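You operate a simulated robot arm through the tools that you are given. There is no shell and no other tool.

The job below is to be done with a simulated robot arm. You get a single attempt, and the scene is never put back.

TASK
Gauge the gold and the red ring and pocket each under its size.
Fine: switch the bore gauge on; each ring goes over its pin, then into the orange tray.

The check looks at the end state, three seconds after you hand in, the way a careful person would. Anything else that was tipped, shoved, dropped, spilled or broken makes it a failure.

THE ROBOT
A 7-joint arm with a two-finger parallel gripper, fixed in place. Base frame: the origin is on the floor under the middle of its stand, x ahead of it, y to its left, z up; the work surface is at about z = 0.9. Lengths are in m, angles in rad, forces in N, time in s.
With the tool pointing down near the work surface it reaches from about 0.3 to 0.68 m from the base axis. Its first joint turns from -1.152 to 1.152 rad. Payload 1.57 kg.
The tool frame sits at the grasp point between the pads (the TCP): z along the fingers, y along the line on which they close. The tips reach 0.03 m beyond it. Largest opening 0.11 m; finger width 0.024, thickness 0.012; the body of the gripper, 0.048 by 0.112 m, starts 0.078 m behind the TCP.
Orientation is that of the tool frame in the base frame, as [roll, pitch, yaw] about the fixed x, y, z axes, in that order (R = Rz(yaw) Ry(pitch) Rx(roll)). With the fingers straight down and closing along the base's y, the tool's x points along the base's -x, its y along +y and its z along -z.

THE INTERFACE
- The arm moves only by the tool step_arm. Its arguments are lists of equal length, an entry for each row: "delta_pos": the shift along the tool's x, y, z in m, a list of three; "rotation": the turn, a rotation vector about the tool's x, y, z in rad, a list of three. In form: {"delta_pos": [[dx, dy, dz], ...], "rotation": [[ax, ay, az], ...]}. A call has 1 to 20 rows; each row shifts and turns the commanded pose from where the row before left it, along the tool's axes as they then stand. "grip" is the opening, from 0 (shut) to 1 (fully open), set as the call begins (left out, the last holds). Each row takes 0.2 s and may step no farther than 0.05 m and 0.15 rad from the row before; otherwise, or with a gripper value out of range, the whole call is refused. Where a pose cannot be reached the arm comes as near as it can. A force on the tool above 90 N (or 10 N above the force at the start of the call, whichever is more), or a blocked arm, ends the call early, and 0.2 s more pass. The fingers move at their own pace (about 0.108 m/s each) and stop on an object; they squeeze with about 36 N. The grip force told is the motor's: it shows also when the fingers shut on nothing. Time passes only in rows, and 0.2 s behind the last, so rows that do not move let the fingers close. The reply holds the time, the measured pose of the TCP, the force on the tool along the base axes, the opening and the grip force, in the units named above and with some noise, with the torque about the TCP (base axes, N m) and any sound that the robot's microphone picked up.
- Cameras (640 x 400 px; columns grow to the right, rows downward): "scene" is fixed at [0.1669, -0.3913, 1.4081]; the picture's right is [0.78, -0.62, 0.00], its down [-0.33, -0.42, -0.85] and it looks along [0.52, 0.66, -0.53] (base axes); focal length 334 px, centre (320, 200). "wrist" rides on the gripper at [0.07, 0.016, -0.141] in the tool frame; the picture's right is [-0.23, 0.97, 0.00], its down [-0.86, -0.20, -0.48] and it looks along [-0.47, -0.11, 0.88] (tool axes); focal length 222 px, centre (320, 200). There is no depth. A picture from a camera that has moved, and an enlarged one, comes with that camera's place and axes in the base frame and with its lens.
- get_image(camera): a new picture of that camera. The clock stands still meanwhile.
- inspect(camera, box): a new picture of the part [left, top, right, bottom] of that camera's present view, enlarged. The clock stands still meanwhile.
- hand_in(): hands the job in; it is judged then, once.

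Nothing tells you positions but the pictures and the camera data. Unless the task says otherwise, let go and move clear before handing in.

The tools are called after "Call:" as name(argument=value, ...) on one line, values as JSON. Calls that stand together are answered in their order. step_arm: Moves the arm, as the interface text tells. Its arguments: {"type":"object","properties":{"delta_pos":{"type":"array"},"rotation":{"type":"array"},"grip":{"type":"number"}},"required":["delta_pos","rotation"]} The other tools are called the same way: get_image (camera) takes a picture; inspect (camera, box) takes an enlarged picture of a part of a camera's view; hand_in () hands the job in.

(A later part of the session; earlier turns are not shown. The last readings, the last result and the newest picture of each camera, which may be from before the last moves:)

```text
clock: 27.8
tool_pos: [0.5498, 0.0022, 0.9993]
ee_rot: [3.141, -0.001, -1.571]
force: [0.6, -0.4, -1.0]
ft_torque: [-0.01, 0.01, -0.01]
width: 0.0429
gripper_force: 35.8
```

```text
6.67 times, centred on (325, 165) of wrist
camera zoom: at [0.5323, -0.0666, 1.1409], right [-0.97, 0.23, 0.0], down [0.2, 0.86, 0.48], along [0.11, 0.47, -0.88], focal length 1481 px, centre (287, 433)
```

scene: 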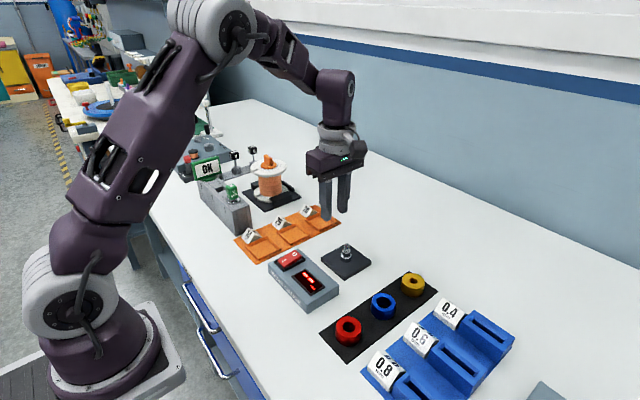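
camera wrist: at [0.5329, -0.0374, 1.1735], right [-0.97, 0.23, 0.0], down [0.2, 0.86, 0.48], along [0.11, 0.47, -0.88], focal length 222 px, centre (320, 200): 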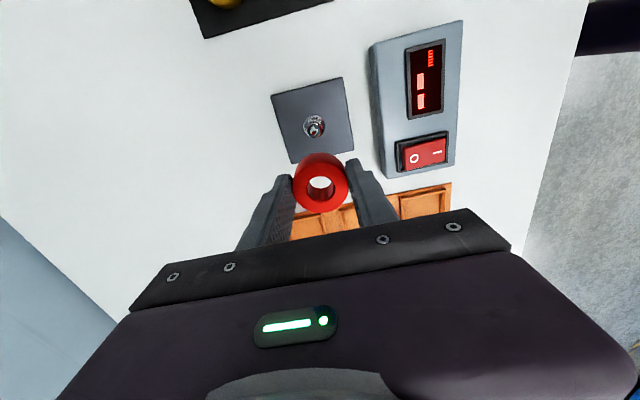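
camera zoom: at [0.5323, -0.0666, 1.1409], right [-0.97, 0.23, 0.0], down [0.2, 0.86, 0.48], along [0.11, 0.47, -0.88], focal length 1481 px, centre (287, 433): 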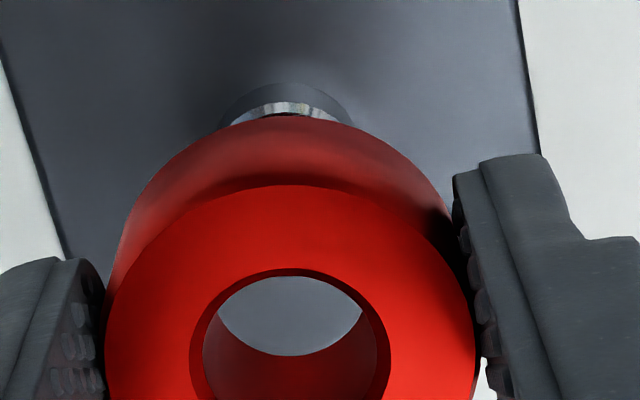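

From both views the ring sits about 2.5 mm short in y and about 0.8 mm short in x of the pin axis. I'll correct that and re-check before lowering.

Call:
step_arm(delta_pos=[[-0.0025, -0.0008, 0], [0, 0, 0], [0, 0, 0]], rotation=[[0, 0, 0], [0, 0, 0], [0, 0, 0]])

Call:
inspect(camera="scene", box=[330, 218, 370, 268])

Call:
inspect(camera="wrist", box=[295, 135, 355, 195])

```text
clock: 28.6
tool_pos: [0.5509, 0.0051, 0.999]
ee_rot: [-3.141, 0.0, -1.572]
force: [-0.3, -0.2, -2.0]
ft_torque: [0.05, -0.01, -0.02]
width: 0.0431
gripper_force: 36.6
```

```text
8.00 times, centred on (350, 243) of scene
camera zoom: at [0.1669, -0.3913, 1.4081], right [0.78, -0.62, 0.0], down [-0.33, -0.42, -0.85], along [0.52, 0.66, -0.53], focal length 2674 px, centre (80, -144)
```

zoom: 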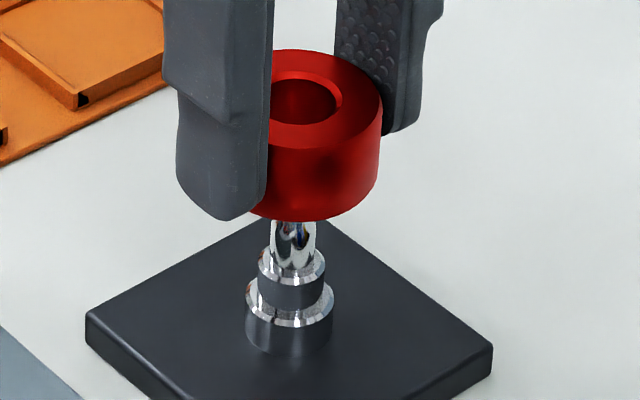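

```text
6.67 times, centred on (325, 165) of wrist
camera zoom: at [0.5333, -0.0642, 1.1405], right [-0.97, 0.23, 0.0], down [0.2, 0.86, 0.48], along [0.11, 0.47, -0.88], focal length 1481 px, centre (287, 433)
```

zoom: 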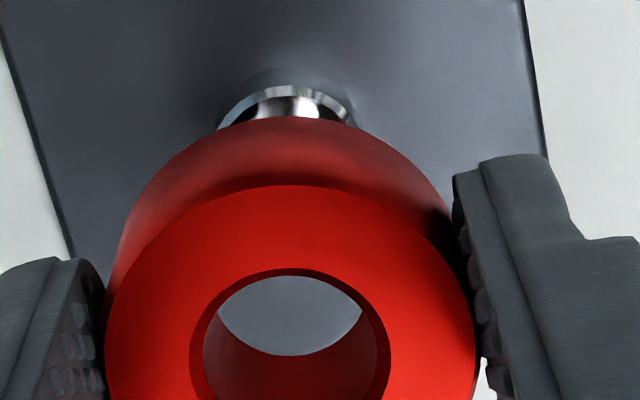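

The ring is now aligned over the pin to about half a millimetre in both views. I'll lower it over the tip, stopping above the second step to check forces.

Call:
step_arm(delta_pos=[[0, 0, 0.005], [0, 0, 0.005], [0, 0, 0.005], [0, 0, 0.005], [0, 0, 0.003], [0, 0, 0]], rotation=[[0, 0, 0], [0, 0, 0], [0, 0, 0], [0, 0, 0], [0, 0, 0], [0, 0, 0]])

Call:
inspect(camera="scene", box=[330, 218, 370, 268])

Call:
inspect(camera="wrist", box=[280, 125, 370, 215])

```text
clock: 30.0
tool_pos: [0.5501, 0.0045, 0.9753]
ee_rot: [3.141, 0.0, -1.571]
force: [0.3, 1.0, -0.2]
ft_torque: [-0.02, 0.02, -0.01]
width: 0.0431
gripper_force: 35.6
```

```text
8.00 times, centred on (350, 243) of scene
camera zoom: at [0.1669, -0.3913, 1.4081], right [0.78, -0.62, 0.0], down [-0.33, -0.42, -0.85], along [0.52, 0.66, -0.53], focal length 2674 px, centre (80, -144)
```

zoom: 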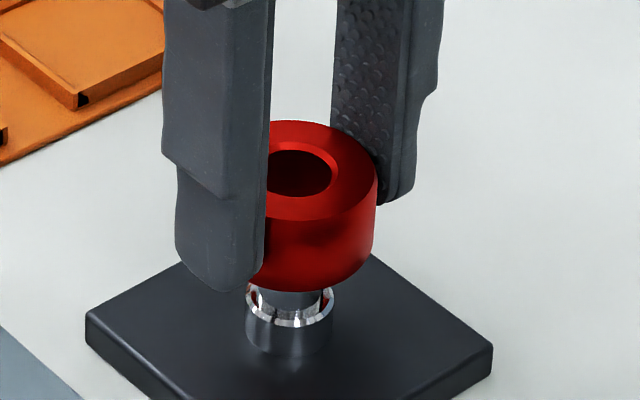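

```text
4.44 times, centred on (325, 170) of wrist
camera zoom: at [0.5337, -0.064, 1.1168], right [-0.97, 0.23, 0.0], down [0.2, 0.86, 0.48], along [0.11, 0.47, -0.88], focal length 987 px, centre (298, 333)
```

zoom: 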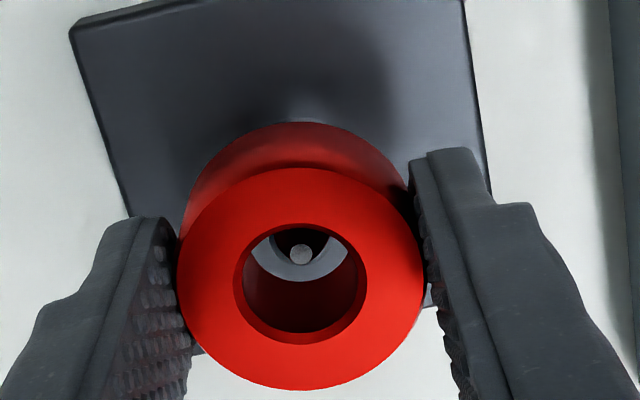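

The pin tip shows up inside the bore, nearly centred, with no contact force. I'll continue down in small steps toward the shoulder.

Call:
step_arm(delta_pos=[[0, 0, 0.003], [0, 0, 0.003], [0, 0, 0.002], [0, 0, 0.002], [0, 0, 0.002], [0, 0, 0]], rotation=[[0, 0, 0], [0, 0, 0], [0, 0, 0], [0, 0, 0], [0, 0, 0], [0, 0, 0]])

Call:
inspect(camera="scene", box=[330, 218, 370, 268])

Call:
inspect(camera="wrist", box=[280, 125, 370, 215])

```text
clock: 31.4
tool_pos: [0.5509, 0.0055, 0.962]
ee_rot: [3.142, -0.002, -1.571]
force: [-1.7, -8.6, 1.7]
ft_torque: [-0.28, 0.02, 0.0]
width: 0.0428
gripper_force: 35.7
```

```text
8.00 times, centred on (350, 243) of scene
camera zoom: at [0.1668, -0.3916, 1.4081], right [0.78, -0.62, 0.0], down [-0.33, -0.42, -0.85], along [0.52, 0.66, -0.53], focal length 2674 px, centre (80, -144)
```

zoom: 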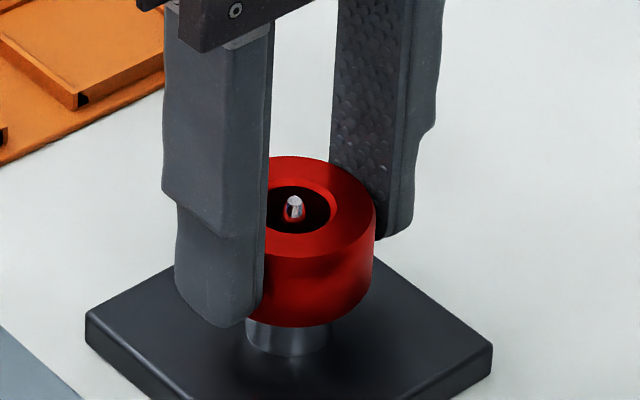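

```text
4.44 times, centred on (325, 170) of wrist
camera zoom: at [0.5337, -0.0643, 1.1048], right [-0.97, 0.23, 0.0], down [0.2, 0.86, 0.48], along [0.11, 0.46, -0.88], focal length 987 px, centre (298, 333)
```

zoom: 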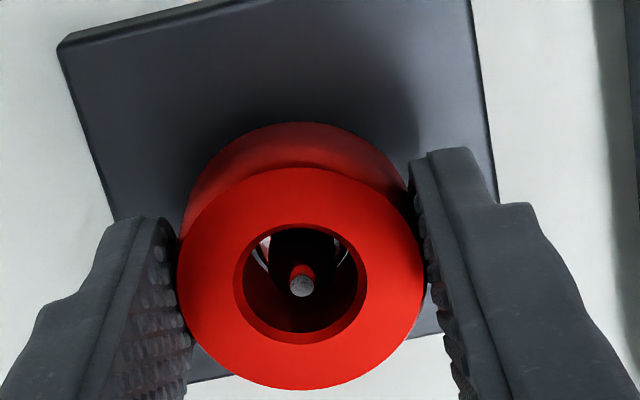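

There's an 8.6 N sideways push toward -y, so the ring sits slightly too far in +y. I'll shift 0.8 mm back and check that the force relaxes.

Call:
step_arm(delta_pos=[[0.0008, 0, 0], [0, 0, 0]], rotation=[[0, 0, 0], [0, 0, 0]])

```text
clock: 32.0
tool_pos: [0.5508, 0.0057, 0.9645]
ee_rot: [-3.141, 0.001, -1.571]
force: [-1.6, -4.7, 1.3]
ft_torque: [-0.1, 0.1, 0.0]
width: 0.0427
gripper_force: 36.3
```

Call:
step_arm(delta_pos=[[0.0006, 0.0002, 0], [0, 0, 0.0015], [0, 0, 0.0015], [0, 0, 0]], rotation=[[0, 0, 0], [0, 0, 0], [0, 0, 0], [0, 0, 0]])

Call:
inspect(camera="scene", box=[330, 218, 370, 268])

Call:
inspect(camera="scene", box=[250, 230, 370, 310])

```text
clock: 33.0
tool_pos: [0.5506, 0.0036, 0.9603]
ee_rot: [-3.142, 0.0, -1.571]
force: [-0.6, 0.9, -1.1]
ft_torque: [0.01, -0.05, 0.04]
width: 0.0428
gripper_force: 35.9
```

```text
8.00 times, centred on (350, 243) of scene
camera zoom: at [0.1669, -0.3913, 1.4081], right [0.78, -0.62, 0.0], down [-0.33, -0.42, -0.85], along [0.52, 0.66, -0.53], focal length 2674 px, centre (80, -144)
```

zoom: 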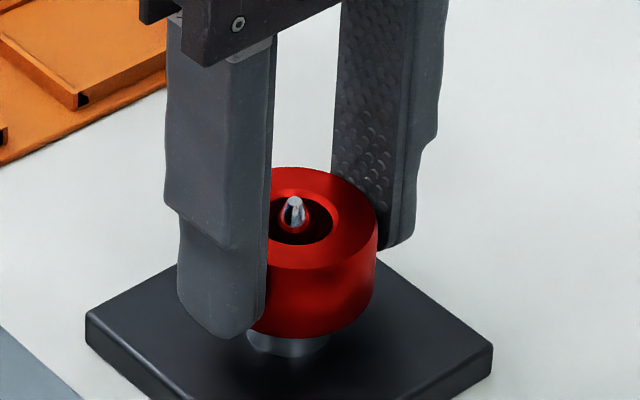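

```text
5.00 times, centred on (310, 270) of scene
camera zoom: at [0.1669, -0.3913, 1.4081], right [0.78, -0.62, 0.0], down [-0.33, -0.42, -0.85], along [0.52, 0.66, -0.53], focal length 1671 px, centre (370, -150)
```

zoom: 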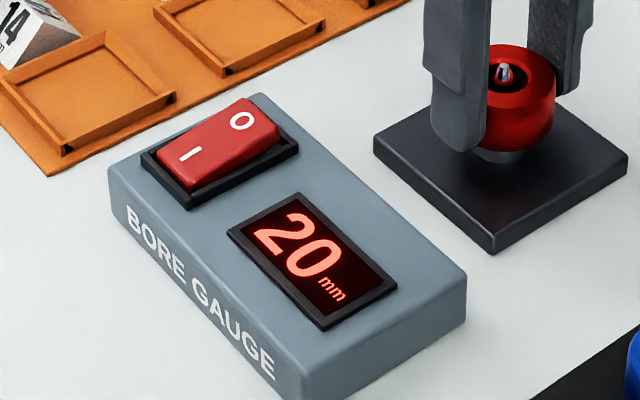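

The display reads 20 mm for the red ring. I'll seat it down to light contact for a moment to confirm the reading stays, before lifting off.

Call:
step_arm(delta_pos=[[0, 0, 0.001], [0, 0, 0.001], [0, 0, 0.001], [0, 0, 0], [0, 0, 0]], rotation=[[0, 0, 0], [0, 0, 0], [0, 0, 0], [0, 0, 0], [0, 0, 0]])

Call:
inspect(camera="scene", box=[250, 210, 370, 310])

```text
clock: 34.2
tool_pos: [0.5507, 0.003, 0.958]
ee_rot: [-3.141, 0.0, -1.571]
force: [-2.5, 0.7, 2.4]
ft_torque: [0.03, 0.18, -0.03]
width: 0.0428
gripper_force: 36.2
```

```text
4.00 times, centred on (310, 260) of scene
camera zoom: at [0.1668, -0.3913, 1.4082], right [0.78, -0.62, 0.0], down [-0.33, -0.42, -0.85], along [0.52, 0.66, -0.53], focal length 1337 px, centre (360, -40)
```

zoom: 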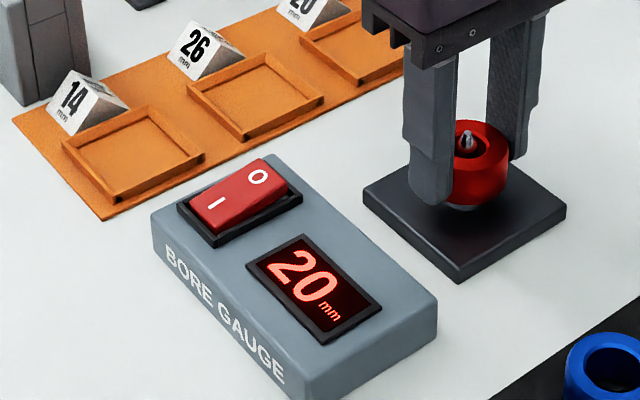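

Confirmed: red is 20 mm, so it goes in the pocket labelled 20 (far x). I'll zoom in on that pocket to measure its centre and wall height.

Call:
inspect(camera="scene", box=[290, 195, 350, 245])

Call:
inspect(camera="scene", box=[230, 222, 290, 272])

```text
8.00 times, centred on (320, 220) of scene
camera zoom: at [0.1668, -0.3913, 1.4082], right [0.78, -0.62, 0.0], down [-0.33, -0.42, -0.85], along [0.52, 0.66, -0.53], focal length 2674 px, centre (320, 40)
```

zoom: 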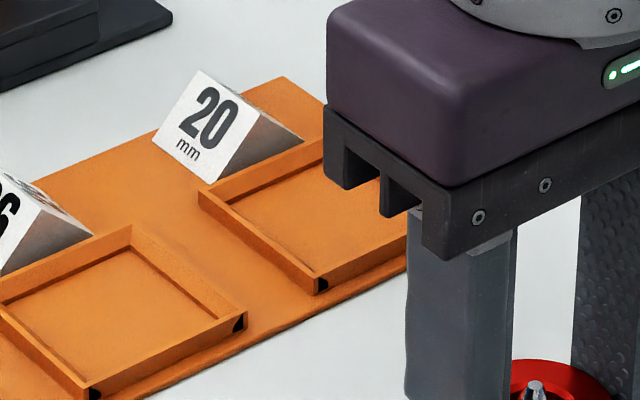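

```text
8.00 times, centred on (260, 247) of scene
camera zoom: at [0.1668, -0.3913, 1.4082], right [0.78, -0.62, 0.0], down [-0.33, -0.42, -0.85], along [0.52, 0.66, -0.53], focal length 2674 px, centre (800, -176)
```

zoom: 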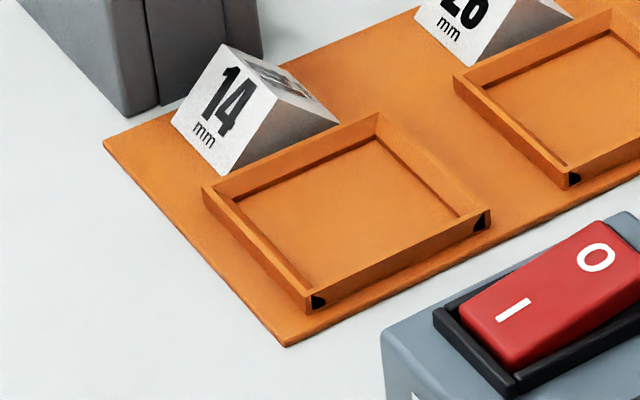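

Pocket 20 is centred near (0.603, 0.156), about 53 mm inside with walls about 6 mm high. I'll lift the ring straight off the pin and carry it above that pocket.

Call:
step_arm(delta_pos=[[0, 0, -0.003], [0, 0, -0.005], [0, 0, -0.01], [0, 0, -0.02], [0, 0, -0.02], [0, 0, -0.012], [0, 0, -0.005], [0, 0, 0]], rotation=[[0, 0, 0], [0, 0, 0], [0, 0, 0], [0, 0, 0], [0, 0, 0], [0, 0, 0], [0, 0, 0], [0, 0, 0]])

Call:
step_arm(delta_pos=[[-0.01, -0.0035, 0], [-0.02, -0.007, 0], [-0.025, -0.0085, 0], [-0.025, -0.0085, 0], [-0.025, -0.0085, 0], [-0.025, -0.0085, 0], [-0.0145, -0.0055, 0], [-0.007, -0.0025, 0], [0, 0, 0], [0, 0, 0]], rotation=[[0, 0, 0], [0, 0, 0], [0, 0, 0], [0, 0, 0], [0, 0, 0], [0, 0, 0], [0, 0, 0], [0, 0, 0], [0, 0, 0], [0, 0, 0]])

Call:
get_image(camera="wrist")

Call:
inspect(camera="scene", box=[230, 130, 390, 290])

```text
clock: 36.0
tool_pos: [0.5494, 0.0036, 1.0325]
ee_rot: [-3.141, 0.001, -1.569]
force: [-0.5, -0.7, -0.5]
ft_torque: [-0.01, 0.02, -0.01]
width: 0.043
gripper_force: 36.1
```

```text
clock: 38.2
tool_pos: [0.6033, 0.156, 1.032]
ee_rot: [-3.141, 0.001, -1.569]
force: [-0.8, 0.0, -0.9]
ft_torque: [-0.01, -0.01, -0.01]
width: 0.0429
gripper_force: 36.3
```

```text
taken
camera wrist: at [0.5862, 0.0866, 1.1735], right [-0.97, 0.23, 0.0], down [0.2, 0.86, 0.48], along [0.11, 0.47, -0.88], focal length 222 px, centre (320, 200)
```

wrist: 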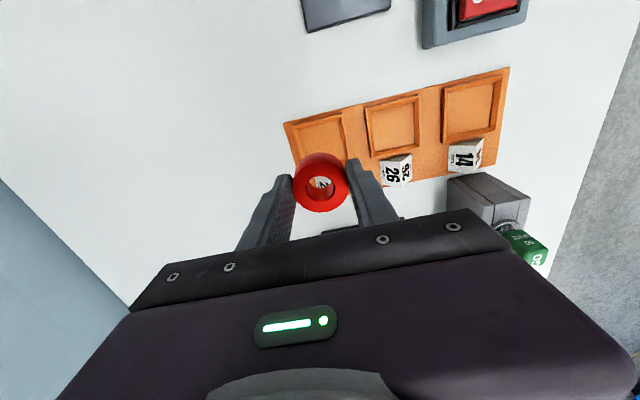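

```text
2.50 times, centred on (310, 210) of scene
camera zoom: at [0.1669, -0.3913, 1.4081], right [0.78, -0.62, 0.0], down [-0.33, -0.42, -0.85], along [0.52, 0.66, -0.53], focal length 836 px, centre (345, 175)
```

zoom: 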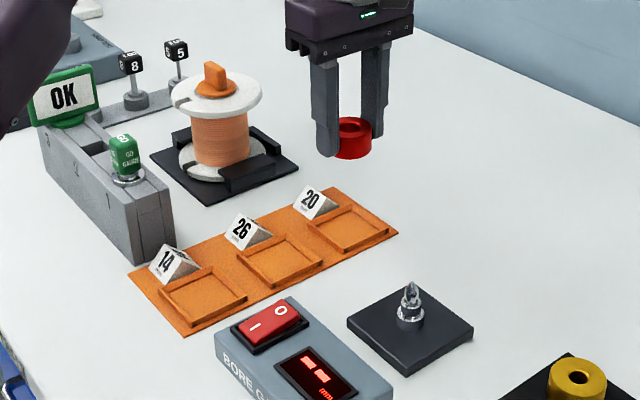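

Call:
inspect(camera="wrist", box=[270, 60, 450, 200])

Call:
inspect(camera="scene", box=[290, 150, 370, 250])

```text
2.86 times, centred on (360, 130) of wrist
camera zoom: at [0.5862, 0.0866, 1.1735], right [-0.97, 0.23, 0.0], down [0.2, 0.86, 0.48], along [0.11, 0.47, -0.88], focal length 635 px, centre (206, 400)
```

zoom: 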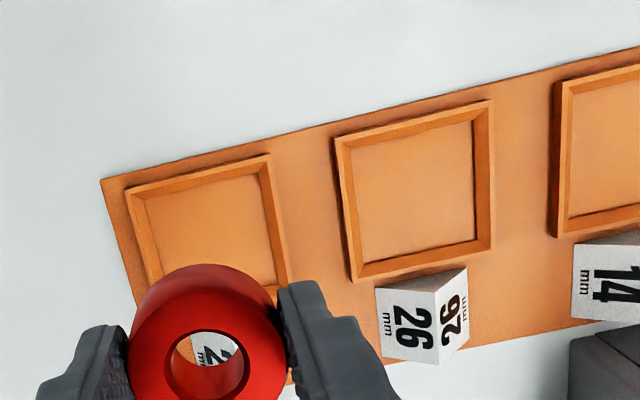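

```text
4.00 times, centred on (330, 200) of scene
camera zoom: at [0.1669, -0.3913, 1.4081], right [0.78, -0.62, 0.0], down [-0.33, -0.42, -0.85], along [0.52, 0.66, -0.53], focal length 1337 px, centre (280, 200)
```

zoom: 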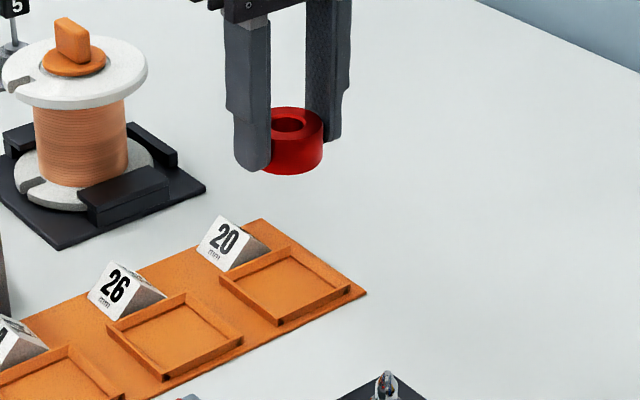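

The pocket centre is about 2 mm in -x and 1 mm in -y from the ring. I'll correct that and lower to just above the pocket walls.

Call:
step_arm(delta_pos=[[0.001, 0.002, 0.005], [0, 0, 0.015], [0, 0, 0.02], [0, 0, 0.02], [0, 0, 0.015], [0, 0, 0.005], [0, 0, 0], [0, 0, 0]], rotation=[[0, 0, 0], [0, 0, 0], [0, 0, 0], [0, 0, 0], [0, 0, 0], [0, 0, 0], [0, 0, 0], [0, 0, 0]])

Call:
inspect(camera="wrist", box=[240, 100, 400, 220])

Call:
inspect(camera="scene", box=[290, 170, 370, 240])

```text
clock: 40.0
tool_pos: [0.6006, 0.1538, 0.9518]
ee_rot: [-3.141, 0.0, -1.571]
force: [-0.1, -0.3, -1.5]
ft_torque: [0.01, -0.03, -0.01]
width: 0.0431
gripper_force: 35.8
```

```text
3.33 times, centred on (320, 160) of wrist
camera zoom: at [0.5843, 0.0846, 1.094], right [-0.97, 0.23, 0.0], down [0.2, 0.86, 0.48], along [0.11, 0.47, -0.88], focal length 740 px, centre (320, 333)
```

zoom: 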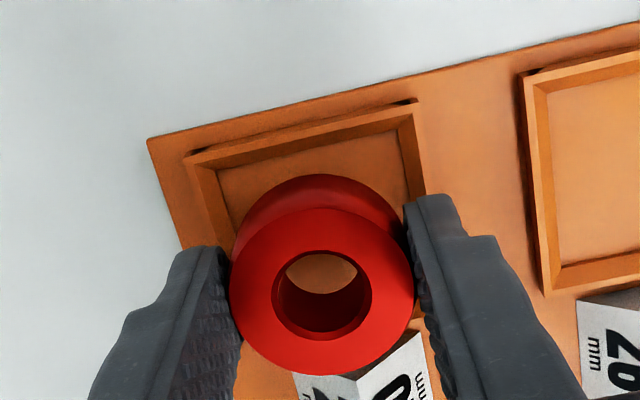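

```text
5.71 times, centred on (330, 205) of scene
camera zoom: at [0.1669, -0.3913, 1.4081], right [0.78, -0.62, 0.0], down [-0.33, -0.42, -0.85], along [0.52, 0.66, -0.53], focal length 1910 px, centre (263, 171)
```

zoom: 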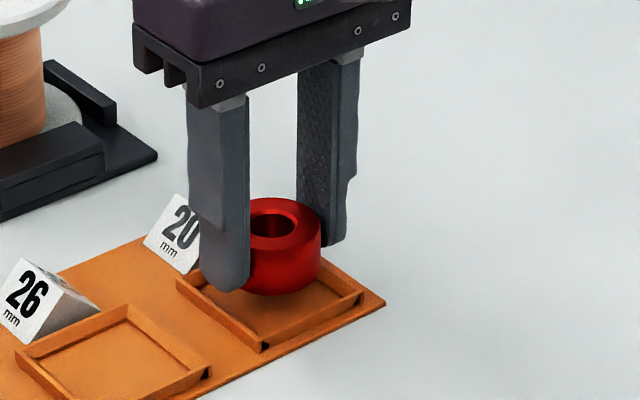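

The ring is centred in pocket 20. I'll lower the last centimetre slowly, keeping the tips just above the walls.

Call:
step_arm(delta_pos=[[0, 0, 0.004], [0, 0, 0.003], [0, 0, 0.002], [0, 0, 0.001], [0, 0, 0], [0, 0, 0]], rotation=[[0, 0, 0], [0, 0, 0], [0, 0, 0], [0, 0, 0], [0, 0, 0], [0, 0, 0]])

Call:
inspect(camera="scene", box=[305, 190, 355, 240])

Call:
inspect(camera="wrist", box=[240, 100, 400, 220])

```text
clock: 41.4
tool_pos: [0.6006, 0.1538, 0.9417]
ee_rot: [-3.141, 0.001, -1.572]
force: [0.2, -0.1, -1.0]
ft_torque: [0.04, -0.01, 0.0]
width: 0.043
gripper_force: 36.4
```

```text
8.00 times, centred on (330, 215) of scene
camera zoom: at [0.1669, -0.3913, 1.4081], right [0.78, -0.62, 0.0], down [-0.33, -0.42, -0.85], along [0.52, 0.66, -0.53], focal length 2674 px, centre (240, 80)
```

zoom: 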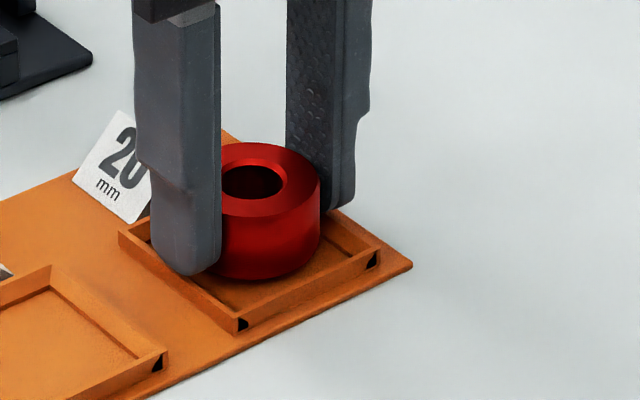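

```text
3.33 times, centred on (320, 160) of wrist
camera zoom: at [0.5844, 0.0851, 1.0838], right [-0.97, 0.23, 0.0], down [0.2, 0.86, 0.48], along [0.11, 0.47, -0.88], focal length 740 px, centre (320, 333)
```

zoom: 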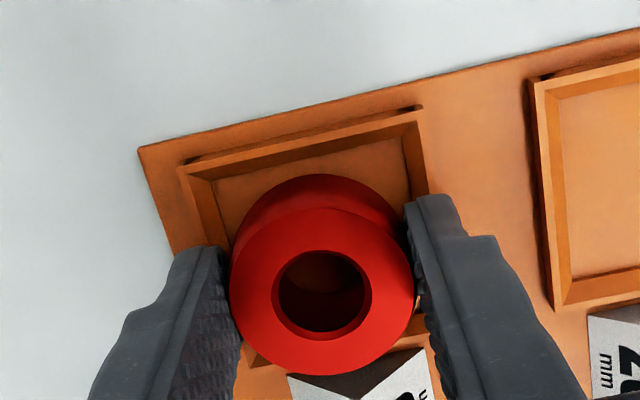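

Call:
step_arm(delta_pos=[[0, 0, 0.001], [0, 0, 0.001], [0, 0, 0]], rotation=[[0, 0, 0], [0, 0, 0], [0, 0, 0]])

Call:
inspect(camera="scene", box=[305, 190, 355, 240])

```text
clock: 42.2
tool_pos: [0.601, 0.1535, 0.9407]
ee_rot: [-3.141, -0.001, -1.571]
force: [-0.1, -0.2, -0.3]
ft_torque: [0.0, -0.02, -0.02]
width: 0.0428
gripper_force: 35.9
```

```text
8.00 times, centred on (330, 215) of scene
camera zoom: at [0.1669, -0.3913, 1.4081], right [0.78, -0.62, 0.0], down [-0.33, -0.42, -0.85], along [0.52, 0.66, -0.53], focal length 2674 px, centre (240, 80)
```

zoom: 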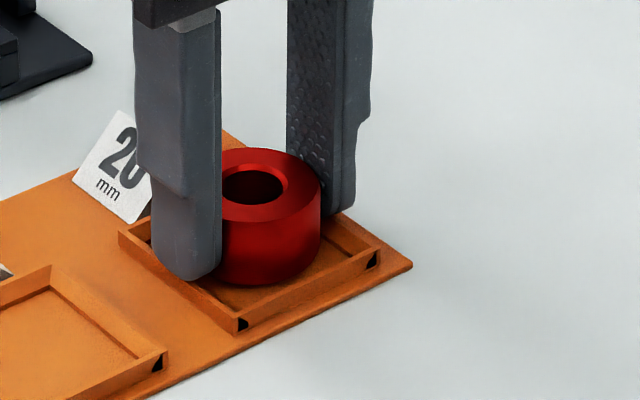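

The ring is only a few millimetres above the pocket floor and inside its walls. I'll release it gently.

Call:
step_arm(delta_pos=[[0, 0, 0], [0, 0, 0], [0, 0, 0]], rotation=[[0, 0, 0], [0, 0, 0], [0, 0, 0]], grip=0.45)

Call:
inspect(camera="scene", box=[305, 190, 355, 240])

Call:
inspect(camera="wrist", box=[240, 100, 400, 220])

```text
clock: 43.0
tool_pos: [0.6004, 0.1532, 0.9416]
ee_rot: [-3.141, -0.001, -1.571]
force: [0.0, 0.5, -0.3]
ft_torque: [0.04, -0.03, 0.0]
width: 0.0493
gripper_force: 0.0
```

```text
8.00 times, centred on (330, 215) of scene
camera zoom: at [0.1669, -0.3913, 1.4081], right [0.78, -0.62, 0.0], down [-0.33, -0.42, -0.85], along [0.52, 0.66, -0.53], focal length 2674 px, centre (240, 80)
```

zoom: 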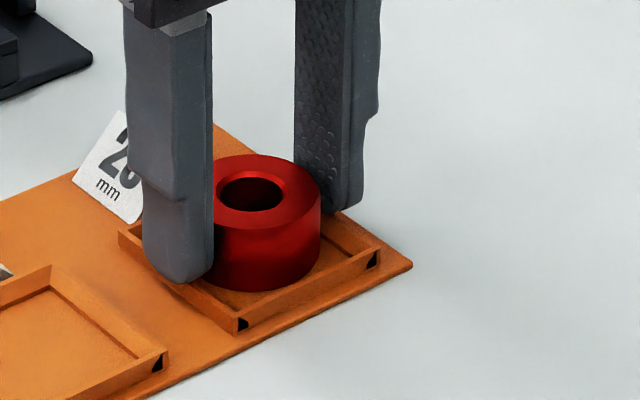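

```text
3.33 times, centred on (320, 160) of wrist
camera zoom: at [0.5841, 0.0846, 1.0824], right [-0.97, 0.23, 0.0], down [0.2, 0.86, 0.48], along [0.11, 0.47, -0.88], focal length 740 px, centre (320, 333)
```

zoom: 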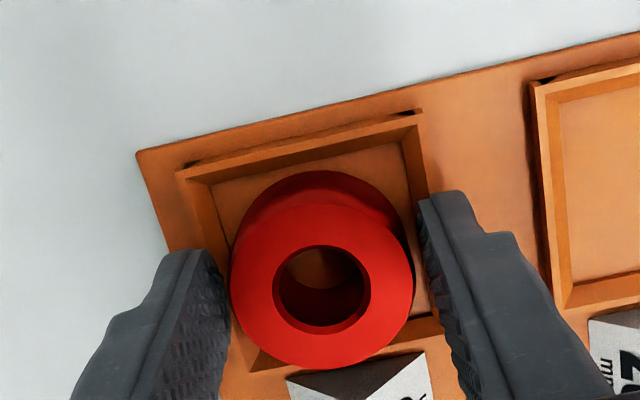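

The red ring is sitting flat in pocket 20. I'll open a little more, rise straight up, and head for the gold ring.

Call:
step_arm(delta_pos=[[0, 0, 0], [0, 0, -0.005], [0, 0, -0.02], [0, 0, -0.03], [0, 0, -0.035], [0, 0, 0]], rotation=[[0, 0, 0], [0, 0, 0], [0, 0, 0], [0, 0, 0], [0, 0, 0], [0, 0, 0]], grip=0.6)

Call:
inspect(camera="scene", box=[230, 170, 390, 290])

```text
clock: 44.4
tool_pos: [0.6017, 0.1548, 1.031]
ee_rot: [3.14, 0.002, -1.569]
force: [-0.3, 0.6, -0.1]
ft_torque: [0.03, 0.05, 0.0]
width: 0.0663
gripper_force: 0.0
```

```text
3.33 times, centred on (310, 230) of scene
camera zoom: at [0.1669, -0.3913, 1.4081], right [0.78, -0.62, 0.0], down [-0.33, -0.42, -0.85], along [0.52, 0.66, -0.53], focal length 1114 px, centre (353, 100)
```

zoom: 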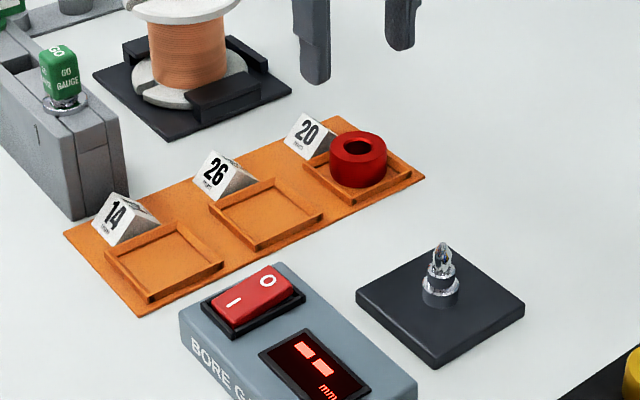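

Red is seated in pocket 20. Next I move over the gold ring, estimated at (0.601, -0.1355).

Call:
step_arm(delta_pos=[[0.02, 0, 0], [0.04, 0, 0], [0.045, 0, 0], [0.045, 0, 0], [0.045, 0, 0], [0.045, 0, 0], [0.03, 0, 0], [0.02, 0.0005, 0], [0, 0, 0.02], [0, 0, 0.03], [0, 0, 0], [0, 0, 0]], rotation=[[0, 0, 0], [0, 0, 0], [0, 0, 0], [0, 0, 0], [0, 0, 0], [0, 0, 0], [0, 0, 0], [0, 0, 0], [0, 0, 0], [0, 0, 0], [0, 0, 0], [0, 0, 0]])

Call:
inspect(camera="wrist", box=[240, 110, 400, 230])

Call:
inspect(camera="scene", box=[350, 210, 480, 320])

```text
clock: 47.0
tool_pos: [0.6014, -0.1354, 0.9805]
ee_rot: [-3.141, 0.001, -1.57]
force: [-0.1, -0.1, 0.3]
ft_torque: [0.04, 0.01, 0.03]
width: 0.0659
gripper_force: 0.1
```

```text
3.33 times, centred on (320, 170) of wrist
camera zoom: at [0.5842, -0.2048, 1.1223], right [-0.97, 0.23, 0.0], down [0.2, 0.86, 0.48], along [0.11, 0.47, -0.88], focal length 740 px, centre (320, 300)
```

zoom: 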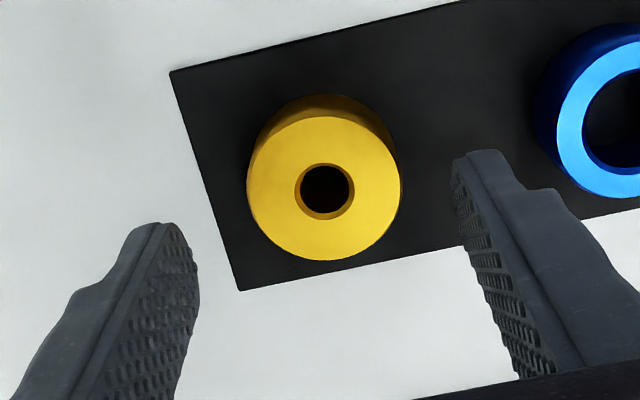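

```text
3.64 times, centred on (415, 265) of scene
camera zoom: at [0.1669, -0.3913, 1.4081], right [0.78, -0.62, 0.0], down [-0.33, -0.42, -0.85], along [0.52, 0.66, -0.53], focal length 1216 px, centre (-26, -36)
```

zoom: 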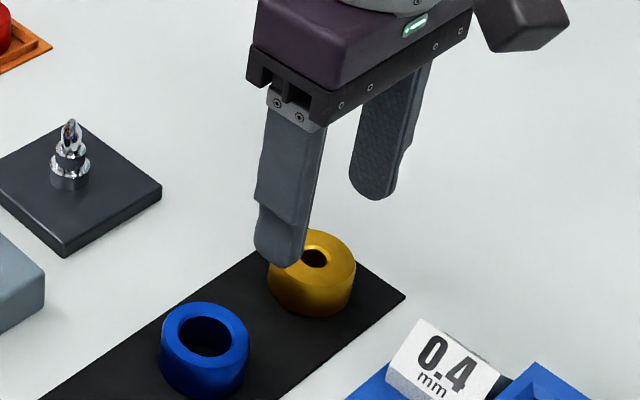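

The gold ring is within 1 mm of the TCP axis. I'll descend around it to the same depth that worked for the red one.

Call:
step_arm(delta_pos=[[0.0005, 0.0009, 0.015], [0, 0, 0.015], [0, 0, 0.009], [0, 0, 0.005], [0, 0, 0], [0, 0, 0]], rotation=[[0, 0, 0], [0, 0, 0], [0, 0, 0], [0, 0, 0], [0, 0, 0], [0, 0, 0]])

Call:
inspect(camera="wrist", box=[240, 130, 400, 230])

Call:
inspect(camera="scene", box=[380, 240, 450, 310])

```text
clock: 48.4
tool_pos: [0.6008, -0.1372, 0.9372]
ee_rot: [3.14, 0.0, -1.572]
force: [-0.3, 0.4, 0.7]
ft_torque: [0.01, -0.04, 0.01]
width: 0.066
gripper_force: 0.1
```

```text
4.00 times, centred on (320, 180) of wrist
camera zoom: at [0.5837, -0.2056, 1.0787], right [-0.97, 0.23, 0.0], down [0.2, 0.86, 0.48], along [0.11, 0.47, -0.88], focal length 888 px, centre (320, 280)
```

zoom: 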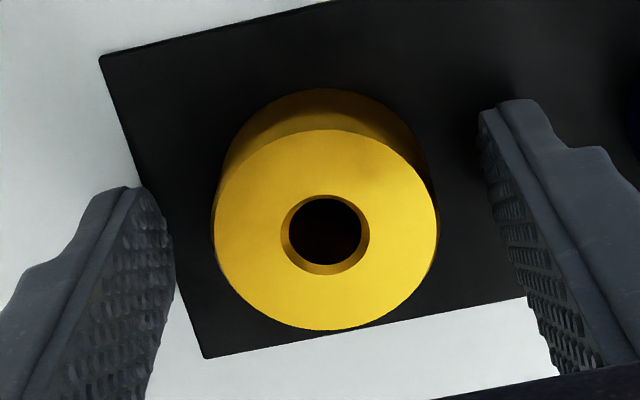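

```text
5.71 times, centred on (415, 275) of scene
camera zoom: at [0.1669, -0.3913, 1.4081], right [0.78, -0.62, 0.0], down [-0.33, -0.42, -0.85], along [0.52, 0.66, -0.53], focal length 1910 px, centre (-223, -229)
```

zoom: 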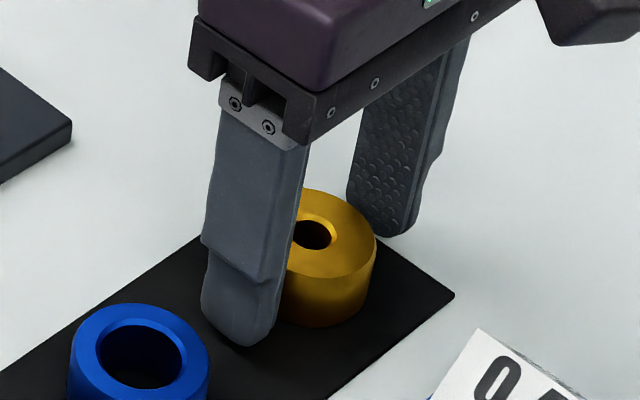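

It's centred. I'll close fully and do a slow test lift.

Call:
step_arm(delta_pos=[[0, 0, 0], [0, 0, 0], [0, 0, 0], [0, 0, 0], [0, 0, 0]], rotation=[[0, 0, 0], [0, 0, 0], [0, 0, 0], [0, 0, 0], [0, 0, 0]], grip=0)

Call:
step_arm(delta_pos=[[0, 0, -0.002], [0, 0, -0.003], [0, 0, -0.005], [0, 0, 0]], rotation=[[0, 0, 0], [0, 0, 0], [0, 0, 0], [0, 0, 0]])

Call:
inspect(camera="scene", box=[380, 240, 450, 310])

Call:
inspect(camera="wrist", box=[240, 130, 400, 230])

```text
clock: 49.6
tool_pos: [0.6007, -0.1374, 0.9376]
ee_rot: [3.141, -0.002, -1.57]
force: [-0.9, 0.5, 1.4]
ft_torque: [0.02, 0.13, -0.01]
width: 0.0429
gripper_force: 36.2
```

```text
clock: 50.6
tool_pos: [0.6, -0.1377, 0.948]
ee_rot: [3.14, 0.001, -1.571]
force: [-0.3, 0.8, -0.9]
ft_torque: [-0.01, 0.0, -0.01]
width: 0.0432
gripper_force: 36.2
```

```text
5.71 times, centred on (415, 275) of scene
camera zoom: at [0.1669, -0.3913, 1.4081], right [0.78, -0.62, 0.0], down [-0.33, -0.42, -0.85], along [0.52, 0.66, -0.53], focal length 1910 px, centre (-223, -229)
```

zoom: 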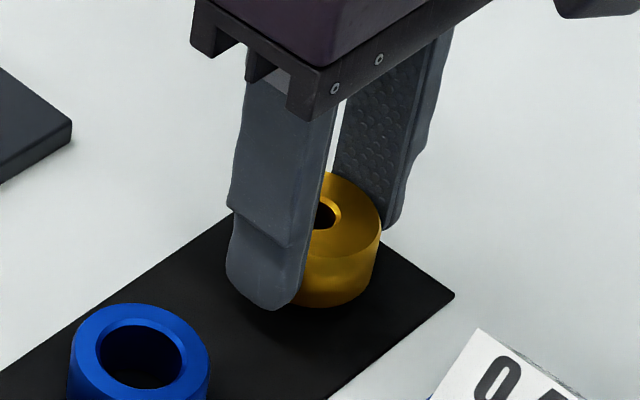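

```text
4.00 times, centred on (320, 180) of wrist
camera zoom: at [0.5829, -0.2058, 1.0886], right [-0.97, 0.23, 0.0], down [0.2, 0.86, 0.48], along [0.11, 0.47, -0.88], focal length 888 px, centre (320, 280)
```

zoom: 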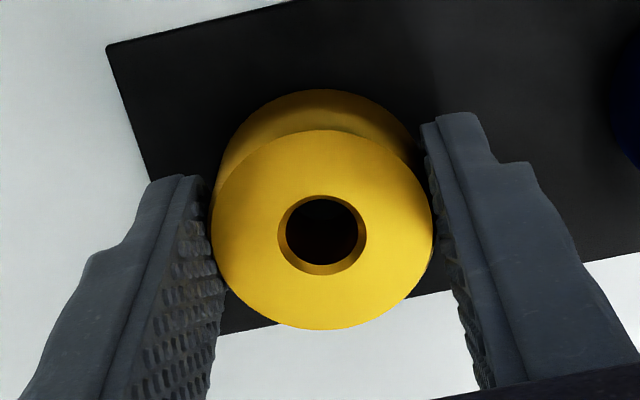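

The gold ring is held level and centred. I'll lift and carry it to above the pin.

Call:
step_arm(delta_pos=[[0, 0, -0.005], [0, 0, -0.01], [0, 0, -0.015], [0, 0, -0.02], [0, 0, -0.02], [0, 0, -0.01], [0, 0, -0.006], [0, 0, 0]], rotation=[[0, 0, 0], [0, 0, 0], [0, 0, 0], [0, 0, 0], [0, 0, 0], [0, 0, 0], [0, 0, 0], [0, 0, 0]])

Call:
step_arm(delta_pos=[[-0.0095, 0.0037, 0], [-0.019, 0.0065, 0], [-0.024, 0.0085, 0], [-0.024, 0.0085, 0], [-0.024, 0.0085, 0], [-0.022, 0.0075, 0], [-0.013, 0.0045, 0], [-0.006, 0.002, 0], [0, 0, 0], [0, 0, 0]], rotation=[[0, 0, 0], [0, 0, 0], [0, 0, 0], [0, 0, 0], [0, 0, 0], [0, 0, 0], [0, 0, 0], [0, 0, 0], [0, 0, 0], [0, 0, 0]])

Call:
inspect(camera="scene", box=[315, 195, 385, 275])

Call:
inspect(camera="wrist", box=[280, 110, 370, 200])

```text
clock: 52.4
tool_pos: [0.6001, -0.1363, 1.0328]
ee_rot: [-3.14, 0.0, -1.571]
force: [0.4, 0.4, -0.7]
ft_torque: [0.02, 0.0, 0.01]
width: 0.043
gripper_force: 36.3
```

```text
clock: 54.6
tool_pos: [0.5503, 0.0057, 1.0324]
ee_rot: [-3.141, 0.0, -1.571]
force: [0.2, 0.3, -0.5]
ft_torque: [0.04, -0.01, -0.02]
width: 0.0432
gripper_force: 36.2
```

```text
5.00 times, centred on (350, 235) of scene
camera zoom: at [0.1669, -0.3913, 1.4081], right [0.78, -0.62, 0.0], down [-0.33, -0.42, -0.85], along [0.52, 0.66, -0.53], focal length 1671 px, centre (170, 25)
```

zoom: 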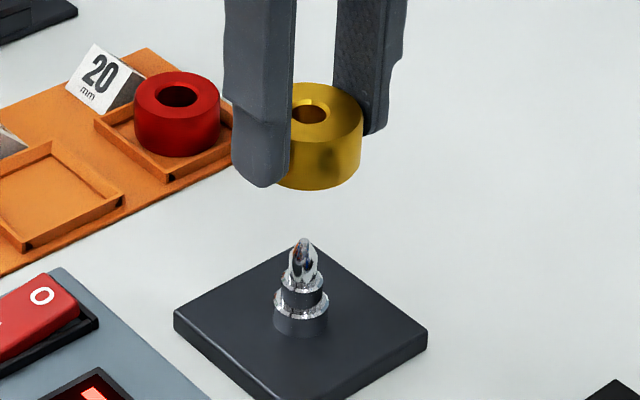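

```text
4.44 times, centred on (325, 155) of wrist
camera zoom: at [0.5334, -0.0639, 1.1733], right [-0.97, 0.23, 0.0], down [0.2, 0.86, 0.48], along [0.11, 0.47, -0.88], focal length 987 px, centre (298, 400)
```

zoom: 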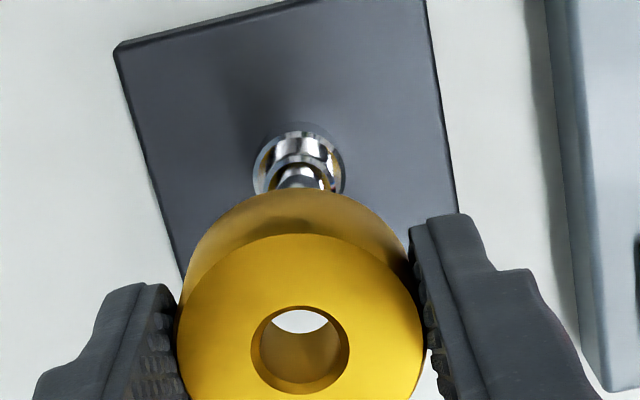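

By comparison with where the red ring seated, TCP ≈ (0.5507, 0.0033), I'm about 2 mm too far in +y. I'll shift back, lower to just above the tip, and check.

Call:
step_arm(delta_pos=[[0.0018, -0.0003, 0], [0, 0, 0.01], [0, 0, 0.015], [0, 0, 0.008], [0, 0, 0], [0, 0, 0]], rotation=[[0, 0, 0], [0, 0, 0], [0, 0, 0], [0, 0, 0], [0, 0, 0], [0, 0, 0]])

Call:
inspect(camera="scene", box=[330, 218, 370, 268])

Call:
inspect(camera="wrist", box=[295, 135, 355, 195])

```text
clock: 56.0
tool_pos: [0.5501, 0.0031, 0.9997]
ee_rot: [3.142, -0.001, -1.57]
force: [0.1, -0.9, -1.1]
ft_torque: [0.0, -0.01, -0.01]
width: 0.043
gripper_force: 36.0
```

```text
8.00 times, centred on (350, 243) of scene
camera zoom: at [0.1669, -0.3913, 1.4081], right [0.78, -0.62, 0.0], down [-0.33, -0.42, -0.85], along [0.52, 0.66, -0.53], focal length 2674 px, centre (80, -144)
```

zoom: 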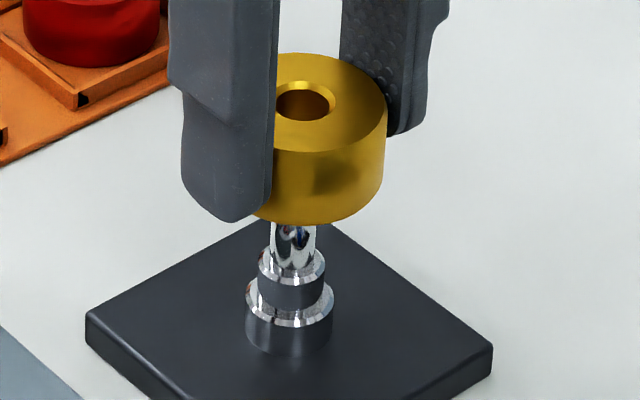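

```text
6.67 times, centred on (325, 165) of wrist
camera zoom: at [0.5335, -0.066, 1.141], right [-0.97, 0.23, 0.0], down [0.2, 0.86, 0.48], along [0.11, 0.47, -0.88], focal length 1481 px, centre (287, 433)
```

zoom: 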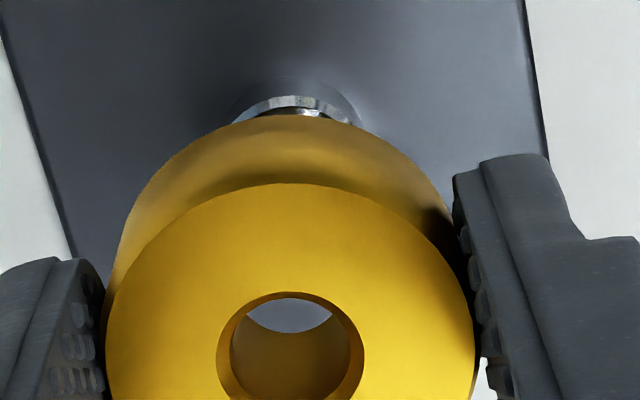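

The y alignment now matches the red ring's seated view, but the pin sits about 1 mm toward -x of the ring centre. I'll shift 0.9 mm and check again.

Call:
step_arm(delta_pos=[[0, 0.0009, 0], [0, 0, 0.002], [0, 0, 0]], rotation=[[0, 0, 0], [0, 0, 0], [0, 0, 0]])

Call:
inspect(camera="scene", box=[330, 218, 370, 268])

Call:
inspect(camera="wrist", box=[295, 135, 355, 195])

```text
clock: 56.8
tool_pos: [0.5503, 0.0037, 0.9982]
ee_rot: [-3.141, -0.001, -1.571]
force: [-0.1, 0.3, -0.9]
ft_torque: [-0.01, -0.01, 0.0]
width: 0.043
gripper_force: 35.9
```

```text
8.00 times, centred on (350, 243) of scene
camera zoom: at [0.1669, -0.3913, 1.4081], right [0.78, -0.62, 0.0], down [-0.33, -0.42, -0.85], along [0.52, 0.66, -0.53], focal length 2674 px, centre (80, -144)
```

zoom: 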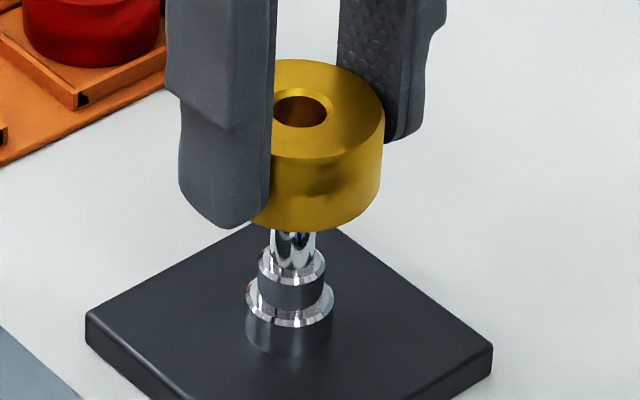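

```text
6.67 times, centred on (325, 165) of wrist
camera zoom: at [0.5329, -0.0658, 1.1391], right [-0.97, 0.23, 0.0], down [0.2, 0.86, 0.48], along [0.11, 0.47, -0.88], focal length 1481 px, centre (287, 433)
```

zoom: 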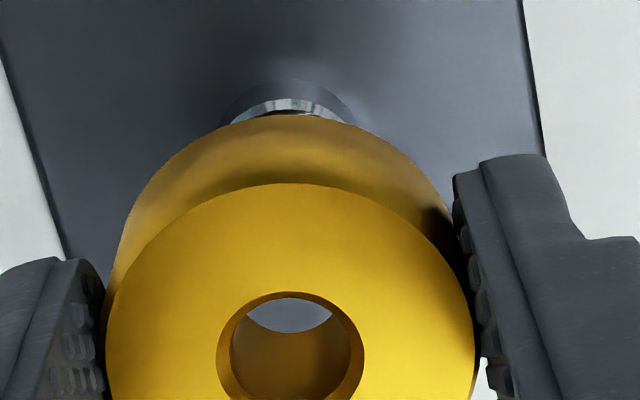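

Now aligned in both views. I'll lower slowly over the tip.

Call:
step_arm(delta_pos=[[0, 0, 0.004], [0, 0, 0.003], [0, 0, 0.002], [0, 0, 0.002], [0, 0, 0.002], [0, 0, 0]], rotation=[[0, 0, 0], [0, 0, 0], [0, 0, 0], [0, 0, 0], [0, 0, 0], [0, 0, 0]])

Call:
inspect(camera="scene", box=[330, 218, 370, 268])

Call:
inspect(camera="wrist", box=[280, 125, 370, 215])

```text
clock: 58.2
tool_pos: [0.5501, 0.003, 0.9847]
ee_rot: [-3.14, -0.001, -1.571]
force: [-0.3, -0.6, -1.4]
ft_torque: [-0.04, 0.01, 0.01]
width: 0.0427
gripper_force: 35.9
```

```text
8.00 times, centred on (350, 243) of scene
camera zoom: at [0.1669, -0.3913, 1.4081], right [0.78, -0.62, 0.0], down [-0.33, -0.42, -0.85], along [0.52, 0.66, -0.53], focal length 2674 px, centre (80, -144)
```

zoom: 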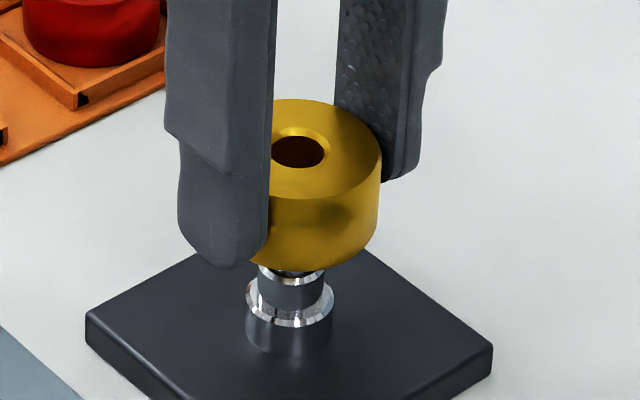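

```text
4.44 times, centred on (325, 170) of wrist
camera zoom: at [0.5331, -0.0656, 1.1258], right [-0.97, 0.23, 0.0], down [0.2, 0.86, 0.48], along [0.11, 0.47, -0.88], focal length 987 px, centre (298, 333)
```

zoom: 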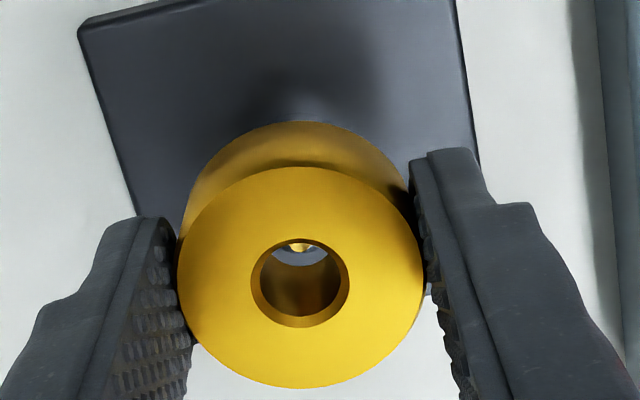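

The tip has entered the bore with no contact force. I'll keep lowering in small steps.

Call:
step_arm(delta_pos=[[0, 0, 0.002], [0, 0, 0.002], [0, 0, 0.0015], [0, 0, 0.0015], [0, 0, 0]], rotation=[[0, 0, 0], [0, 0, 0], [0, 0, 0], [0, 0, 0], [0, 0, 0]])

Call:
inspect(camera="scene", box=[330, 218, 370, 268])

Call:
inspect(camera="wrist", box=[280, 125, 370, 215])

```text
clock: 59.4
tool_pos: [0.5497, 0.003, 0.9783]
ee_rot: [3.14, 0.0, -1.572]
force: [0.0, -0.1, -0.3]
ft_torque: [0.0, 0.0, -0.01]
width: 0.0429
gripper_force: 35.7
```

```text
8.00 times, centred on (350, 243) of scene
camera zoom: at [0.1669, -0.3913, 1.4081], right [0.78, -0.62, 0.0], down [-0.33, -0.42, -0.85], along [0.52, 0.66, -0.53], focal length 2674 px, centre (80, -144)
```

zoom: 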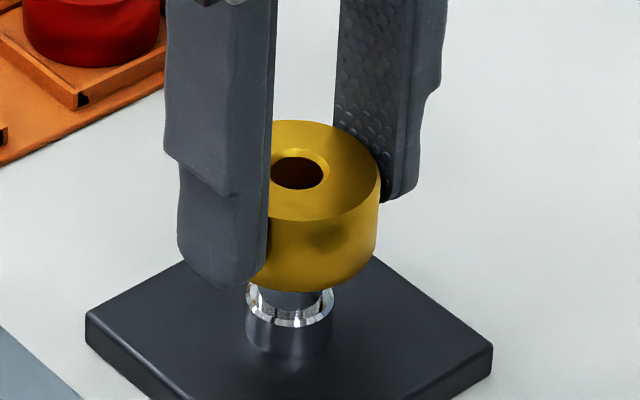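

```text
4.44 times, centred on (325, 170) of wrist
camera zoom: at [0.5327, -0.066, 1.1193], right [-0.97, 0.23, 0.0], down [0.2, 0.86, 0.48], along [0.11, 0.47, -0.88], focal length 987 px, centre (298, 333)
```

zoom: 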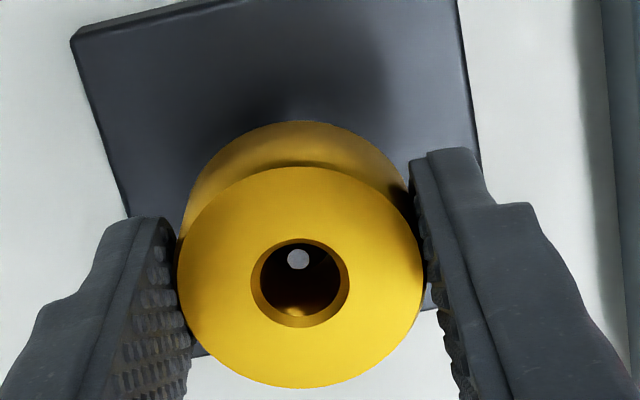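

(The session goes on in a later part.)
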